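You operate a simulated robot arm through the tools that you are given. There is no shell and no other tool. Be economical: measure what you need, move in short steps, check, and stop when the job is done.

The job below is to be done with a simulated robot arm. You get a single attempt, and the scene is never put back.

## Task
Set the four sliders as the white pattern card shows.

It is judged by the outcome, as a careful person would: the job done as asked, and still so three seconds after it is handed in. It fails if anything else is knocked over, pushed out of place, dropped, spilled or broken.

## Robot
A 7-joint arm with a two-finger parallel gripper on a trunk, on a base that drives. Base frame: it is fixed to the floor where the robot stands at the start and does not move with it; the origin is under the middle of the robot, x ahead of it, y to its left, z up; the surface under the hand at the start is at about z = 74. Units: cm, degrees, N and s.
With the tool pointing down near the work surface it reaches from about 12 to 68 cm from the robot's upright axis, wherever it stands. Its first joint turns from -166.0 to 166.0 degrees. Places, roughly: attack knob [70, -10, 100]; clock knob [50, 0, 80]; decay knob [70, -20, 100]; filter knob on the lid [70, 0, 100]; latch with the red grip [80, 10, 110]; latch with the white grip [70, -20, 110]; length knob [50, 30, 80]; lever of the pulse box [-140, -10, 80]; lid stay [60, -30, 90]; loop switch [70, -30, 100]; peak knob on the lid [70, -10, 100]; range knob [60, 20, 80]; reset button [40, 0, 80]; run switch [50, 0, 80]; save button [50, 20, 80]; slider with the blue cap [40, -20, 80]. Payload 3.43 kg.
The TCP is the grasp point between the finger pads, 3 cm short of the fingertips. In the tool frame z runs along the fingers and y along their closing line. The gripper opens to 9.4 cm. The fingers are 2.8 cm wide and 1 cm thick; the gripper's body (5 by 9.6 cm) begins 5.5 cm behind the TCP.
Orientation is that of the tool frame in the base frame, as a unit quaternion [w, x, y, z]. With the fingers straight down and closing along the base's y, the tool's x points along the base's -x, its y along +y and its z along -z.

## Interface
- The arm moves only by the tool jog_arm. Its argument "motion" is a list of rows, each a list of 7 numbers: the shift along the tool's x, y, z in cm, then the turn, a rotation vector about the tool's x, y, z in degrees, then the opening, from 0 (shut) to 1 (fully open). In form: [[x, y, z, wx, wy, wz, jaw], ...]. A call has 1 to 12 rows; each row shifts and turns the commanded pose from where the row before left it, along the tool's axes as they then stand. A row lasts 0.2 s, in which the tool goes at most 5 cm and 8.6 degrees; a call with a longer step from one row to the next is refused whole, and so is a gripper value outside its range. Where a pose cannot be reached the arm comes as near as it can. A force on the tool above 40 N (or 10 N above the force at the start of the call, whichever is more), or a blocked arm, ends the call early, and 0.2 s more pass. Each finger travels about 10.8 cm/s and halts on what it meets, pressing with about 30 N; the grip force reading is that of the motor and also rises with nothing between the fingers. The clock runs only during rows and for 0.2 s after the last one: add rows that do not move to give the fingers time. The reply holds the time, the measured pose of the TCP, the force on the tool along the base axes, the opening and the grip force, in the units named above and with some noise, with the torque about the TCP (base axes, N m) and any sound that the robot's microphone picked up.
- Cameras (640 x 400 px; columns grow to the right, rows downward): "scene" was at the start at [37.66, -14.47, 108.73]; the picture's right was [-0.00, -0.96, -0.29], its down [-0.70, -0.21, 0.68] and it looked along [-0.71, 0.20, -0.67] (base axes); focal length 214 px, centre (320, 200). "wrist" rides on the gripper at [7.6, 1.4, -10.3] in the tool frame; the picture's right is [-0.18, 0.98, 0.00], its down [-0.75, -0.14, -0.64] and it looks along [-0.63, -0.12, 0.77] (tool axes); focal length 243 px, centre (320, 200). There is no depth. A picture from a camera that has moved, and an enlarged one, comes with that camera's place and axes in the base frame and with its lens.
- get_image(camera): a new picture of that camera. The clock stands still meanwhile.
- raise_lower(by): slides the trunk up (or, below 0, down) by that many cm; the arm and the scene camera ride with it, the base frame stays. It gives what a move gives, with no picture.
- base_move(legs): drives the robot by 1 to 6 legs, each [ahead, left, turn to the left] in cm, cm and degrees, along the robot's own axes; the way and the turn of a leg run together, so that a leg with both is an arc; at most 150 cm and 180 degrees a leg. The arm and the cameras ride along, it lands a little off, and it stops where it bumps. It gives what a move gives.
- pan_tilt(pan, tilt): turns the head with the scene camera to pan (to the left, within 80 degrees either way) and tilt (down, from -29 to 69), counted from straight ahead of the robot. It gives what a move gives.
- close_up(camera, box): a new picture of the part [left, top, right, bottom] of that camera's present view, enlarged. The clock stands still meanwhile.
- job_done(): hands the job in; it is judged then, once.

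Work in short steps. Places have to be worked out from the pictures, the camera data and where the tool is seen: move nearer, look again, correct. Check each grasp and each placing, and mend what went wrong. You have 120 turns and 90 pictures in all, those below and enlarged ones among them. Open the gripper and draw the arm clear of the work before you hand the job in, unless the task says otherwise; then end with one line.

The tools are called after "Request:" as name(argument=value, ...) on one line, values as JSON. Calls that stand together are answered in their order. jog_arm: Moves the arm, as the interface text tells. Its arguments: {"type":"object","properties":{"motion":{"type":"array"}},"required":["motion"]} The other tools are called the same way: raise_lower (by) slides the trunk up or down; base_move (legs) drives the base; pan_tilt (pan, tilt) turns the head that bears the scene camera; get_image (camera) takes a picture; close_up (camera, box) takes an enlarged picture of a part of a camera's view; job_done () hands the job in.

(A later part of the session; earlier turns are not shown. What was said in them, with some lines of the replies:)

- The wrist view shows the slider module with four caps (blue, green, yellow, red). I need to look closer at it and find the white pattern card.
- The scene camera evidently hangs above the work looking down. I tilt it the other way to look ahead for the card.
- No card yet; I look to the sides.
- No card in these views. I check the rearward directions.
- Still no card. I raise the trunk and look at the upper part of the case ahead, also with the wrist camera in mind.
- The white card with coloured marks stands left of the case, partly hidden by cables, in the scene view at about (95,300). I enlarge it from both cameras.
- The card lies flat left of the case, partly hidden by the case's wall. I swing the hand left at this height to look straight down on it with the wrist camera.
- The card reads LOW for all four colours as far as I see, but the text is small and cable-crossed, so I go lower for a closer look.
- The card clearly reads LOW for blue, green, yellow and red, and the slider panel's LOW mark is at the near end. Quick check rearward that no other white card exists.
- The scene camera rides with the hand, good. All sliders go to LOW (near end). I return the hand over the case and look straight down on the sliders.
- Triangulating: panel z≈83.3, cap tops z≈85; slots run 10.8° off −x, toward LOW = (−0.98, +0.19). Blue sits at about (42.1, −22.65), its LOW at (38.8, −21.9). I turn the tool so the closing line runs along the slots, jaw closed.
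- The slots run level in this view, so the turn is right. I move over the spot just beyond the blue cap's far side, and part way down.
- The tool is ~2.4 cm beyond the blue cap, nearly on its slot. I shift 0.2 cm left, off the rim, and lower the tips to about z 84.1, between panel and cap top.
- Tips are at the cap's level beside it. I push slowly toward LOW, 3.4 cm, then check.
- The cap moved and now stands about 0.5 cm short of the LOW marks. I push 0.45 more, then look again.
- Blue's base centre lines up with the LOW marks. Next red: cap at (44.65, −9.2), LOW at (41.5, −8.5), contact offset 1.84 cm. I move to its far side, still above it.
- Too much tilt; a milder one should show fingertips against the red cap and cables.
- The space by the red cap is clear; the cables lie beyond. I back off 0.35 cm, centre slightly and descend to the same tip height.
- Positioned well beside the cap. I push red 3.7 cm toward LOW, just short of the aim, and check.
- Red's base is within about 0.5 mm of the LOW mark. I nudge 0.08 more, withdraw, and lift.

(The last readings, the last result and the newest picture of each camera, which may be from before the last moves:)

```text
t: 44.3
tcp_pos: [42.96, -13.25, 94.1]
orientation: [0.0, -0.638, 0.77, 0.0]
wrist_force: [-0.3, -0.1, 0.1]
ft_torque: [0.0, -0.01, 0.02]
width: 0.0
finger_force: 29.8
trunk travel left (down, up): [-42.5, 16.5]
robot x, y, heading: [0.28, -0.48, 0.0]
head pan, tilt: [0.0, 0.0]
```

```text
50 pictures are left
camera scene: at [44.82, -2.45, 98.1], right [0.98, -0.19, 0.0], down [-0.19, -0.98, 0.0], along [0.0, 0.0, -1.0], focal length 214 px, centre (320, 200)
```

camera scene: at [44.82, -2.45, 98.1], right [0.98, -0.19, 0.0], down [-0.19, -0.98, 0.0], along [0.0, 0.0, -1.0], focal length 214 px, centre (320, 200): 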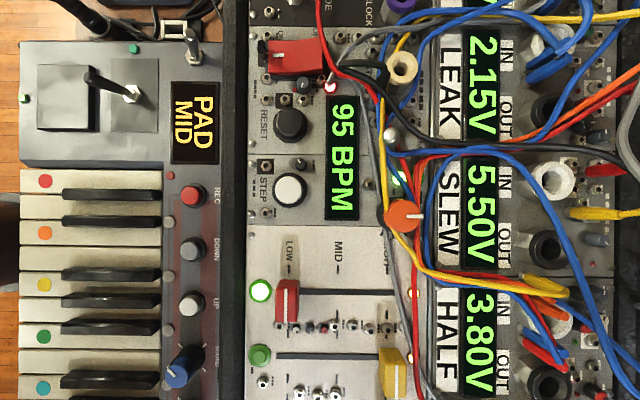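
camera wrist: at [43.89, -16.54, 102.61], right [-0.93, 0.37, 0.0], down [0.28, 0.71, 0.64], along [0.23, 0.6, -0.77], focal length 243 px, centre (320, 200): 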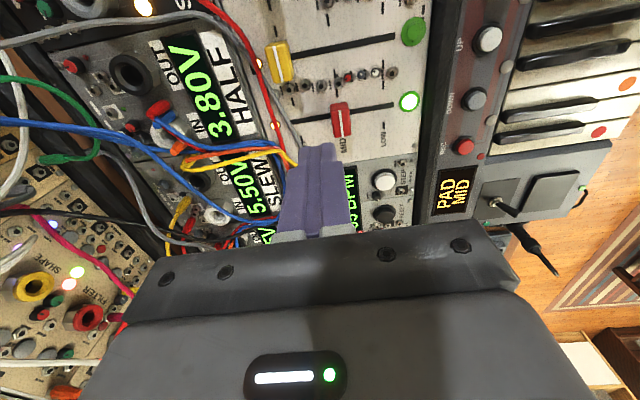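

Red sits right. Yellow and green are at HIGH with cables just beyond them, so I'll grip those caps across the slot and draw them down partway. I raise a little and turn the tool 90° with the jaw partly open.

Request:
jog_arm(motion=[[0, 0, -4, 0, 0, 0, 0], [0, 0, 0, 0, 0, 8.2, 0.2], [0, 0, 0, 0, 0, 8.2, 0.34], [0, 0, 0, 0, 0, 8.2, 0.34], [0, 0, 0, 0, 0, 8.2, 0.34], [0, 0, 0, 0, 0, 8.2, 0.34], [0, 0, 0, 0, 0, 8.2, 0.34], [0, 0, 0, 0, 0, 8.2, 0.34], [0, 0, 0, 0, 0, 8.2, 0.34], [0, 0, 0, 0, 0, 8.2, 0.34], [0, 0, 0, 0, 0, 8.2, 0.34], [0, 0, 0, 0, 0, 8.0, 0.34]])

Request:
get_image(camera="scene")

```text
t: 46.9
tcp_pos: [43.04, -13.36, 98.17]
orientation: [0.0, 0.096, 0.995, 0.0]
wrist_force: [0.3, -0.9, 0.3]
ft_torque: [-0.01, 0.01, -0.01]
width: 3.19
finger_force: 0.1
trunk travel left (down, up): [-42.5, 16.5]
robot x, y, heading: [0.14, 0.12, -0.1]
head pan, tilt: [0.0, 0.0]
```

```text
49 pictures are left
camera scene: at [53.54, -15.49, 102.13], right [-0.19, -0.98, 0.0], down [-0.98, 0.19, 0.0], along [0.0, 0.0, -1.0], focal length 214 px, centre (320, 200)
```

scene: 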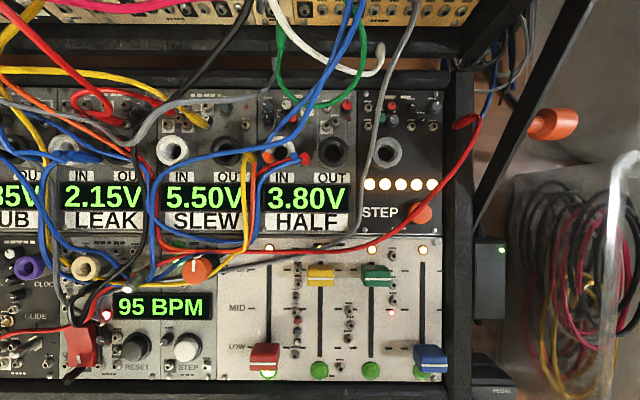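

Request:
close_up(camera="scene", box=[240, 220, 460, 385])

```text
2.42 times, centred on (350, 302) of scene
camera zoom: at [53.54, -15.49, 102.13], right [-0.19, -0.98, 0.0], down [-0.98, 0.19, 0.0], along [0.0, 0.0, -1.0], focal length 520 px, centre (247, -48)
```

zoom: 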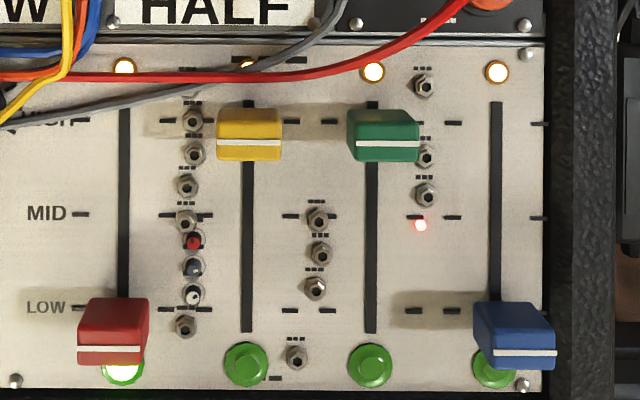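

Yellow cap is at (47.4, −14.3), green at (46.5, −18.7); red and blue are at LOW. I position over yellow, offset 0.6 cm to the LOW side away from the cables, and come partway down.

Request:
jog_arm(motion=[[-3.86, -0.11, 0, 0, 0, 0, 0.34], [0, 0, 4, 0, 0, 0, 0.34], [0, 0, 3.5, 0, 0, 0, 0.34]])

Request:
pan_tilt(pan=0, tilt=28)

Request:
get_image(camera="scene")

Request:
get_image(camera="wrist")

```text
t: 47.7
tcp_pos: [46.79, -14.26, 90.64]
orientation: [-0.001, 0.094, 0.996, 0.0]
wrist_force: [-0.1, 0.3, -0.6]
ft_torque: [-0.01, 0.03, -0.02]
width: 3.2
finger_force: 0.0
trunk travel left (down, up): [-42.5, 16.5]
robot x, y, heading: [-0.2, -0.32, 0.0]
head pan, tilt: [0.0, 0.0]
```

```text
t: 48.6
tcp_pos: [46.75, -14.2, 90.73]
orientation: [0.0, 0.095, 0.995, 0.001]
wrist_force: [0.5, -0.6, 0.0]
ft_torque: [0.03, -0.02, 0.0]
width: 3.21
finger_force: 0.1
trunk travel left (down, up): [-42.5, 16.5]
robot x, y, heading: [-0.13, 0.05, -0.2]
head pan, tilt: [0.0, 28.0]
```

```text
47 pictures are left
camera scene: at [52.92, -15.48, 94.54], right [-0.19, -0.98, 0.0], down [-0.87, 0.17, 0.47], along [-0.46, 0.09, -0.88], focal length 214 px, centre (320, 200)
```

scene: 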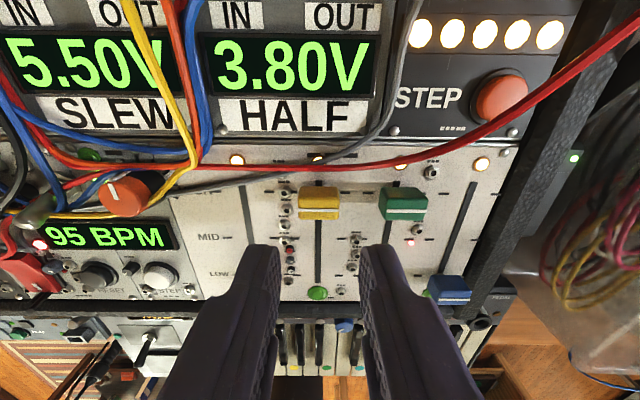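

```text
46 pictures are left
camera wrist: at [39.58, -11.48, 101.16], right [0.37, 0.93, 0.0], down [0.71, -0.28, 0.64], along [0.6, -0.23, -0.77], focal length 243 px, centre (320, 200)
```

wrist: 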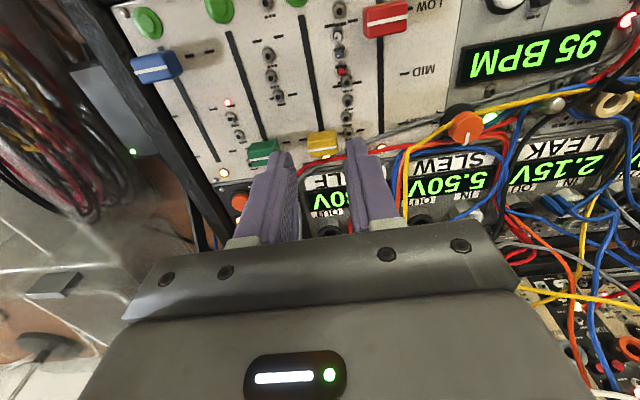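

The jaw straddles the yellow cap well. I lower to tip z ≈84.4.

Request:
jog_arm(motion=[[0, 0, 1.5, 0, 0, 0, 0.34], [0, 0, 1.0, 0, 0, 0, 0.34], [0, 0, 0.75, 0, 0, 0, 0.34]])

Request:
get_image(camera="scene")

```text
t: 49.4
tcp_pos: [46.71, -14.23, 87.42]
orientation: [0.0, 0.095, 0.996, 0.0]
wrist_force: [-0.3, -1.0, -0.5]
ft_torque: [0.02, 0.0, -0.03]
width: 3.19
finger_force: 0.0
trunk travel left (down, up): [-42.5, 16.5]
robot x, y, heading: [0.1, 0.08, -0.0]
head pan, tilt: [0.0, 28.0]
```

```text
45 pictures are left
camera scene: at [52.94, -15.46, 91.27], right [-0.19, -0.98, 0.0], down [-0.87, 0.17, 0.47], along [-0.46, 0.09, -0.88], focal length 214 px, centre (320, 200)
```

scene: 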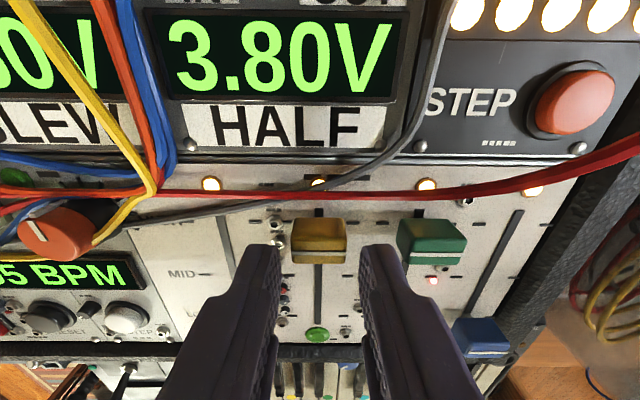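

Tips are beside the cap at the right height. I close on it.

Request:
jog_arm(motion=[[0, 0, 0, 0, 0, 0, 0.28], [0, 0, 0, 0, 0, 0, 0.22], [0, 0, 0, 0, 0, 0, 0.15], [0, 0, 0, 0, 0, 0, 0.15]])

```text
t: 50.4
tcp_pos: [46.81, -14.11, 87.42]
orientation: [-0.001, 0.094, 0.996, 0.0]
wrist_force: [1.3, 2.9, -1.9]
ft_torque: [0.08, -0.06, -0.19]
width: 2.06
finger_force: 44.8
trunk travel left (down, up): [-42.5, 16.5]
robot x, y, heading: [-0.12, 0.01, 0.1]
head pan, tilt: [0.0, 28.0]
```

Gripped (2.06 cm). I draw it 2 cm toward LOW and look.

Request:
jog_arm(motion=[[0.4, 0, 0, 0, 0, 0, 0.15], [0.4, 0, 0, 0, 0, 0, 0.15], [0.4, 0, 0, 0, 0, 0, 0.15], [0.4, 0, 0, 0, 0, 0, 0.15], [0.4, 0, 0, 0, 0, 0, 0.15]])

Request:
get_image(camera="scene")

Request:
close_up(camera="wrist", box=[220, 40, 420, 200])

```text
t: 51.6
tcp_pos: [44.71, -13.77, 87.49]
orientation: [0.001, 0.094, 0.996, 0.0]
wrist_force: [1.5, 6.8, 2.1]
ft_torque: [0.22, 0.01, -0.15]
width: 2.08
finger_force: 45.5
trunk travel left (down, up): [-42.5, 16.5]
robot x, y, heading: [-0.23, 0.01, -0.0]
head pan, tilt: [0.0, 28.0]
```

```text
44 pictures are left
camera scene: at [50.97, -15.01, 91.28], right [-0.19, -0.98, 0.0], down [-0.87, 0.17, 0.47], along [-0.46, 0.09, -0.88], focal length 214 px, centre (320, 200)
```

scene: 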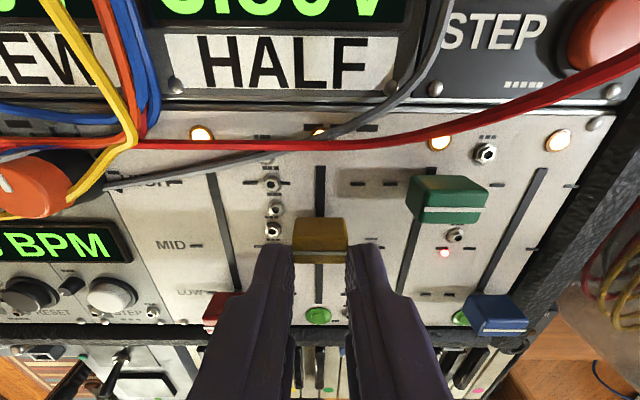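

```text
2.50 times, centred on (320, 120) of wrist
camera zoom: at [37.63, -11.01, 97.89], right [0.36, 0.93, 0.0], down [0.71, -0.28, 0.64], along [0.6, -0.23, -0.77], focal length 606 px, centre (320, 400)
```

zoom: 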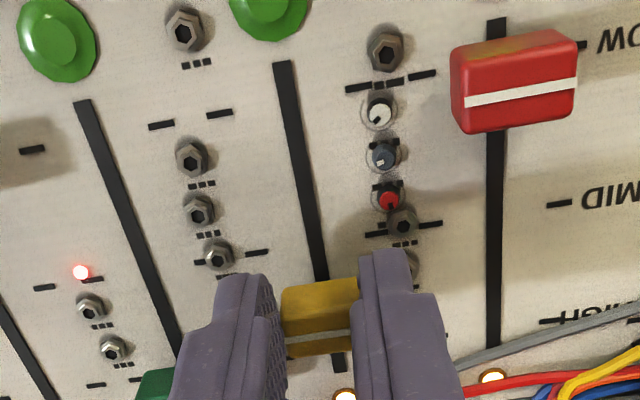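

The cap follows. Before dragging further I check how tall the small trim knobs beside the slot are.

Request:
close_up(camera="wrist", box=[310, 50, 390, 110])

```text
6.67 times, centred on (350, 80) of wrist
camera zoom: at [37.63, -11.01, 97.89], right [0.36, 0.93, 0.0], down [0.71, -0.28, 0.64], along [0.6, -0.23, -0.77], focal length 1618 px, centre (120, 1000)
```

zoom: 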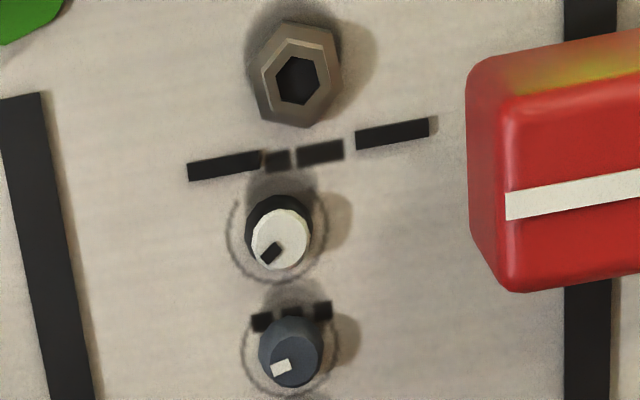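

The trims and jacks stand only ~0.3–0.5 cm, well below my tips, so I keep dragging 4.4 cm more and check.

Request:
jog_arm(motion=[[0.4, 0, 0, 0, 0, 0, 0.15], [0.4, 0, 0, 0, 0, 0, 0.15], [0.4, 0, 0, 0, 0, 0, 0.15], [0.4, 0, 0, 0, 0, 0, 0.15], [0.4, 0, 0, 0, 0, 0, 0.15], [0.4, 0, 0, 0, 0, 0, 0.15], [0.4, 0, 0, 0, 0, 0, 0.15], [0.4, 0, 0, 0, 0, 0, 0.15], [0.4, 0, 0, 0, 0, 0, 0.15], [0.4, 0, 0, 0, 0, 0, 0.15], [0.4, 0, 0, 0, 0, 0, 0.15]])

Request:
get_image(camera="scene")

```text
t: 54.0
tcp_pos: [40.43, -12.94, 87.56]
orientation: [0.0, 0.094, 0.996, 0.0]
wrist_force: [2.7, 10.8, 4.6]
ft_torque: [0.21, -0.59, -0.07]
width: 2.04
finger_force: 45.0
trunk travel left (down, up): [-42.5, 16.5]
robot x, y, heading: [0.1, 0.13, -0.0]
head pan, tilt: [0.0, 28.0]
```

```text
41 pictures are left
camera scene: at [46.63, -14.13, 91.27], right [-0.19, -0.98, 0.0], down [-0.87, 0.17, 0.47], along [-0.46, 0.09, -0.88], focal length 214 px, centre (320, 200)
```

scene: 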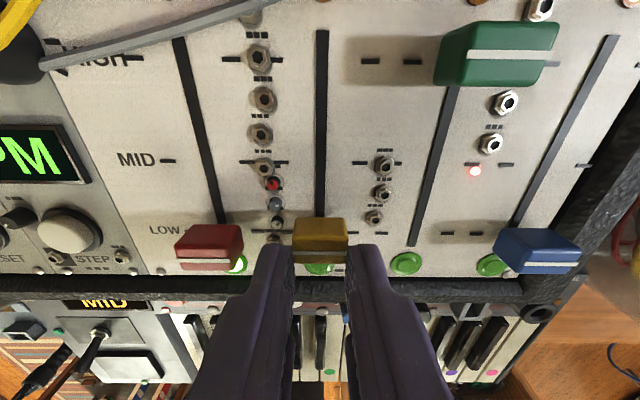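

Yellow is about 0.35 cm short of red's and blue's line. I drag 0.33 more, open the jaw, and lift.

Request:
jog_arm(motion=[[0.33, 0, 0, 0, 0, 0, 0.15], [0, 0, 0, 0, 0, 0, 0.15], [0, 0, 0, 0, 0, 0, 0.34], [0, 0, 0, 0, 0, 0, 0.34], [0, 0, -3, 0, 0, 0, 0.34], [0, 0, -3, 0, 0, 0, 0.34], [-4, 0, -2, 0, 0, 0, 0.34]])

Request:
pan_tilt(pan=0, tilt=0)

Request:
close_up(camera="scene", box=[200, 200, 480, 400])

```text
t: 55.6
tcp_pos: [44.19, -13.75, 95.6]
orientation: [-0.001, 0.094, 0.996, 0.0]
wrist_force: [-0.2, -0.3, 0.3]
ft_torque: [-0.04, 0.05, -0.01]
width: 3.2
finger_force: 0.1
trunk travel left (down, up): [-42.5, 16.5]
robot x, y, heading: [-0.1, 0.26, 0.1]
head pan, tilt: [0.0, 28.0]
```

```text
t: 56.5
tcp_pos: [44.0, -13.84, 95.53]
orientation: [0.0, 0.094, 0.996, 0.0]
wrist_force: [-0.4, 0.1, -0.6]
ft_torque: [0.05, 0.01, -0.03]
width: 3.21
finger_force: 0.1
trunk travel left (down, up): [-42.5, 16.5]
robot x, y, heading: [-0.21, 0.24, 0.1]
head pan, tilt: [0.0, 0.0]
```

```text
2.00 times, centred on (340, 300) of scene
camera zoom: at [54.65, -15.8, 99.43], right [-0.19, -0.98, 0.0], down [-0.98, 0.19, 0.0], along [0.0, 0.0, -1.0], focal length 429 px, centre (280, 0)
```

zoom: 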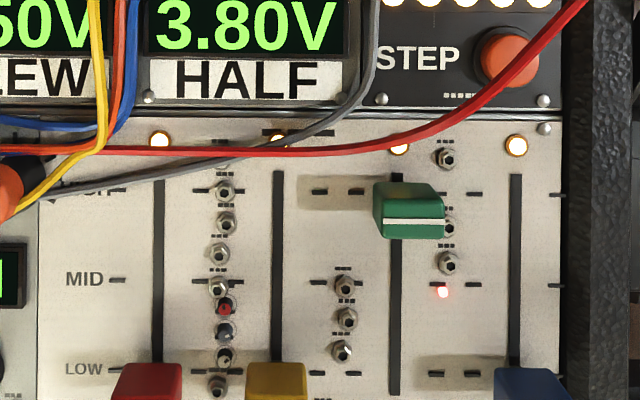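

Yellow aligns with red and blue. Now green at (46.5, −18.7): same procedure.

Request:
jog_arm(motion=[[-2.78, -4, 0, 0, 0, 0, 0.34], [0, -0.32, 2, 0, 0, 0, 0.34], [0, 0, 3, 0, 0, 0, 0.34]])

Request:
pan_tilt(pan=0, tilt=28)

Request:
get_image(camera="scene")

```text
t: 57.4
tcp_pos: [45.89, -18.73, 90.5]
orientation: [0.0, 0.094, 0.996, 0.0]
wrist_force: [0.2, -0.3, 0.0]
ft_torque: [0.02, 0.0, -0.01]
width: 3.2
finger_force: 0.1
trunk travel left (down, up): [-42.5, 16.5]
robot x, y, heading: [-0.03, 0.15, 0.0]
head pan, tilt: [0.0, 0.0]
```

```text
t: 58.3
tcp_pos: [45.89, -18.54, 90.47]
orientation: [0.0, 0.094, 0.996, -0.001]
wrist_force: [-0.5, 0.3, 0.3]
ft_torque: [0.0, -0.01, -0.02]
width: 3.21
finger_force: 0.1
trunk travel left (down, up): [-42.5, 16.5]
robot x, y, heading: [-0.16, 0.2, -0.1]
head pan, tilt: [0.0, 28.0]
```

```text
39 pictures are left
camera scene: at [52.08, -19.73, 94.25], right [-0.19, -0.98, 0.0], down [-0.87, 0.17, 0.47], along [-0.46, 0.09, -0.88], focal length 214 px, centre (320, 200)
```

scene: 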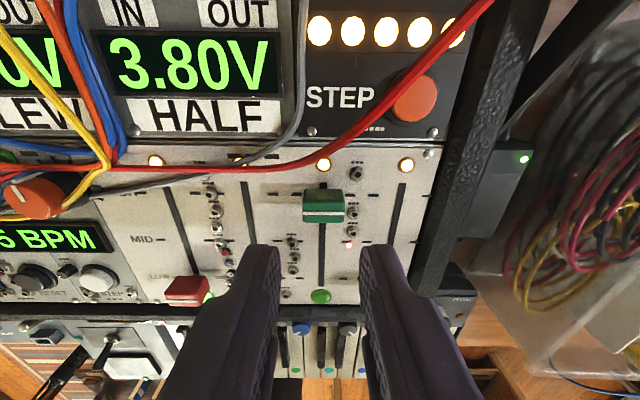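

Centred within a millimetre. I lower and close.

Request:
jog_arm(motion=[[0, -0.08, 1.5, 0, 0, 0, 0.34], [0, 0, 1.0, 0, 0, 0, 0.34], [0, 0, 0.55, 0, 0, 0, 0.34], [0, 0, 0, 0, 0, 0, 0.28], [0, 0, 0, 0, 0, 0, 0.22], [0, 0, 0, 0, 0, 0, 0.15], [0, 0, 0, 0, 0, 0, 0.15]])

```text
t: 59.9
tcp_pos: [45.79, -18.66, 87.35]
orientation: [-0.001, 0.095, 0.995, -0.001]
wrist_force: [-1.8, -9.6, -3.0]
ft_torque: [-0.31, 0.07, -0.24]
width: 2.07
finger_force: 44.8
trunk travel left (down, up): [-42.5, 16.5]
robot x, y, heading: [-0.04, 0.01, -0.1]
head pan, tilt: [0.0, 28.0]
```

Gripped. I ease sideways a touch to relieve the lateral force and drag green 4.4 cm.

Request:
jog_arm(motion=[[0.4, -0.07, 0, 0, 0, 0, 0.15], [0.4, 0, 0, 0, 0, 0, 0.15], [0.4, 0, 0, 0, 0, 0, 0.15], [0.4, 0, 0, 0, 0, 0, 0.15], [0.4, 0, 0, 0, 0, 0, 0.15], [0.4, 0, 0, 0, 0, 0, 0.15], [0.4, 0, 0, 0, 0, 0, 0.15], [0.4, 0, 0, 0, 0, 0, 0.15], [0.4, 0, 0, 0, 0, 0, 0.15], [0.4, 0, 0, 0, 0, 0, 0.15], [0.4, 0, 0, 0, 0, 0, 0.15]])

Request:
jog_arm(motion=[[0.4, 0, 0, 0, 0, 0, 0.15], [0.4, 0, 0, 0, 0, 0, 0.15], [0.4, 0, 0, 0, 0, 0, 0.15], [0.4, 0, 0, 0, 0, 0, 0.15], [0.4, 0, 0, 0, 0, 0, 0.15], [0.1, 0, 0, 0, 0, 0, 0.15]])

Request:
get_image(camera="scene")

```text
t: 62.3
tcp_pos: [41.56, -17.94, 87.44]
orientation: [0.0, 0.095, 0.996, 0.0]
wrist_force: [-0.9, -1.4, -14.2]
ft_torque: [-0.05, 0.13, -0.24]
width: 2.07
finger_force: 45.3
trunk travel left (down, up): [-42.5, 16.5]
robot x, y, heading: [0.12, -0.01, 0.0]
head pan, tilt: [0.0, 28.0]
```

```text
t: 63.7
tcp_pos: [39.66, -17.4, 87.45]
orientation: [-0.001, 0.093, 0.996, 0.0]
wrist_force: [-1.0, -1.5, -12.8]
ft_torque: [0.0, 0.15, -0.2]
width: 2.06
finger_force: 44.7
trunk travel left (down, up): [-42.5, 16.5]
robot x, y, heading: [-0.09, -0.15, 0.3]
head pan, tilt: [0.0, 28.0]
```

```text
38 pictures are left
camera scene: at [45.75, -18.65, 91.16], right [-0.19, -0.98, 0.0], down [-0.87, 0.17, 0.47], along [-0.46, 0.09, -0.88], focal length 214 px, centre (320, 200)
```

scene: 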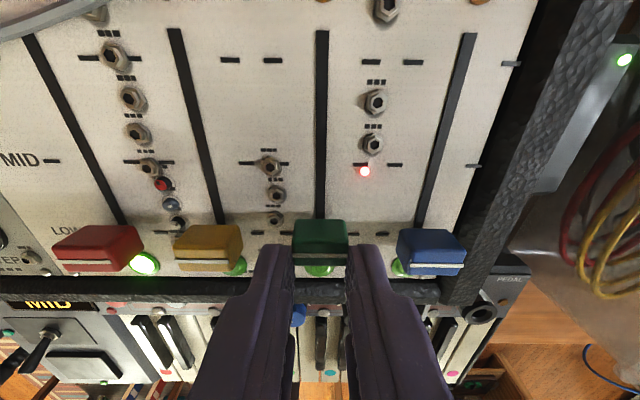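

Request:
close_up(camera="scene", box=[40, 190, 480, 300])

```text
1.45 times, centred on (260, 245) of scene
camera zoom: at [45.75, -18.65, 91.16], right [-0.19, -0.98, 0.0], down [-0.87, 0.17, 0.47], along [-0.46, 0.09, -0.88], focal length 312 px, centre (407, 134)
```

zoom: 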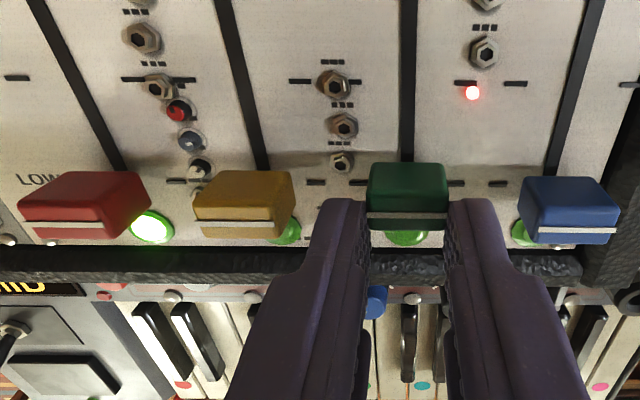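

Green is about 0.33 cm short of the others' line. I finish, open, and lift clear.

Request:
jog_arm(motion=[[0.33, 0, 0, 0, 0, 0, 0.15], [0, 0, 0, 0, 0, 0, 0.15], [0, 0, 0, 0, 0, 0, 0.34], [0, 0, 0, 0, 0, 0, 0.34], [0, 0, -3, 0, 0, 0, 0.34], [0, 0, -4, 0, 0, 0, 0.34], [0, 0, -4, 0, 0, 0, 0.34], [4, 3, 0, 0, 0, 0, 0.34]])

Request:
pan_tilt(pan=0, tilt=0)

Request:
get_image(camera="scene")

```text
t: 65.5
tcp_pos: [35.99, -13.69, 98.4]
orientation: [0.0, 0.094, 0.996, 0.0]
wrist_force: [-0.2, 1.9, 0.3]
ft_torque: [-0.01, 0.03, 0.0]
width: 3.2
finger_force: 0.1
trunk travel left (down, up): [-42.5, 16.5]
robot x, y, heading: [-0.38, -0.21, -0.0]
head pan, tilt: [0.0, 28.0]
```

```text
t: 66.4
tcp_pos: [35.92, -13.91, 98.27]
orientation: [0.0, 0.094, 0.996, 0.001]
wrist_force: [0.2, -0.5, -0.4]
ft_torque: [0.02, 0.0, -0.04]
width: 3.21
finger_force: 0.1
trunk travel left (down, up): [-42.5, 16.5]
robot x, y, heading: [-0.19, -0.01, -0.1]
head pan, tilt: [0.0, 0.0]
```

```text
36 pictures are left
camera scene: at [46.52, -15.83, 102.24], right [-0.19, -0.98, 0.0], down [-0.98, 0.19, 0.0], along [0.0, 0.0, -1.0], focal length 214 px, centre (320, 200)
```

scene: 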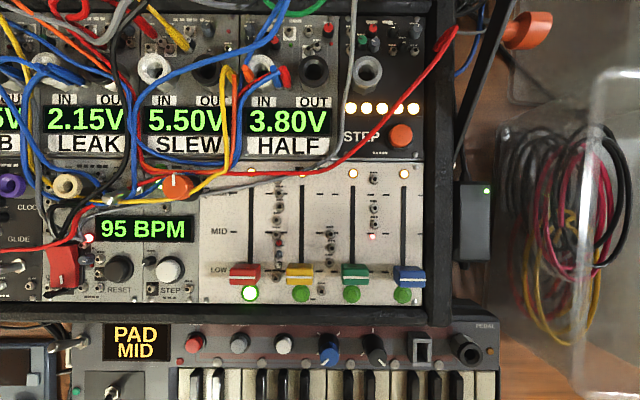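

Request:
close_up(camera="scene", box=[190, 160, 450, 320])

```text
2.46 times, centred on (320, 240) of scene
camera zoom: at [46.52, -15.83, 102.24], right [-0.19, -0.98, 0.0], down [-0.98, 0.19, 0.0], along [0.0, 0.0, -1.0], focal length 528 px, centre (320, 102)
```

zoom: 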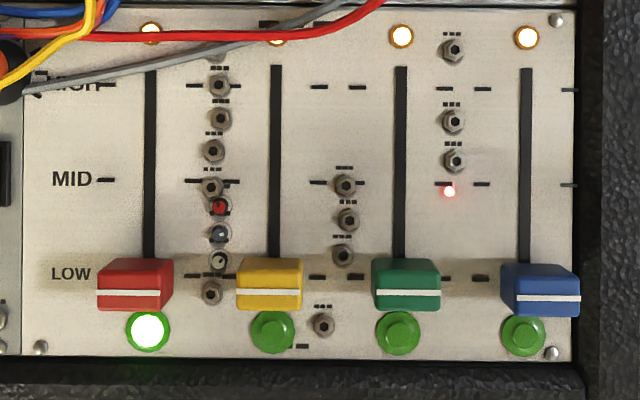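

All four caps project to within about 1 mm of the LOW marks. I open the gripper fully and raise it clear.

Request:
jog_arm(motion=[[0, 0, -4, 0, 0, 0, 0.6], [0, 0, -4, 0, 0, 0, 1], [0, 0, 0, 0, 0, 0, 1], [0, 0, 0, 0, 0, 0, 1]])

Request:
get_image(camera="scene")

```text
t: 67.4
tcp_pos: [35.91, -13.56, 106.46]
orientation: [0.0, 0.094, 0.996, 0.0]
wrist_force: [0.4, -0.1, 0.5]
ft_torque: [0.02, 0.0, 0.0]
width: 9.42
finger_force: 0.0
trunk travel left (down, up): [-42.5, 16.5]
robot x, y, heading: [-0.08, -0.2, 0.1]
head pan, tilt: [0.0, 0.0]
```

```text
34 pictures are left
camera scene: at [46.48, -15.69, 110.38], right [-0.19, -0.98, 0.0], down [-0.98, 0.19, 0.0], along [0.0, 0.0, -1.0], focal length 214 px, centre (320, 200)
```

scene: 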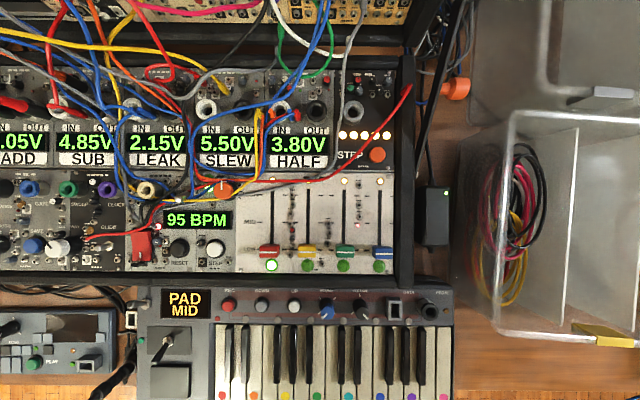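

The sliders are all at LOW, nothing else has changed, and the arm is clear, so I hand the job in.

Request:
job_done()

```text
The job is handed in.
```

I set the red, yellow, green and blue sliders to LOW, as the white card shows; by the camera each is within about 1 mm of its mark, and I saw nothing else disturbed.
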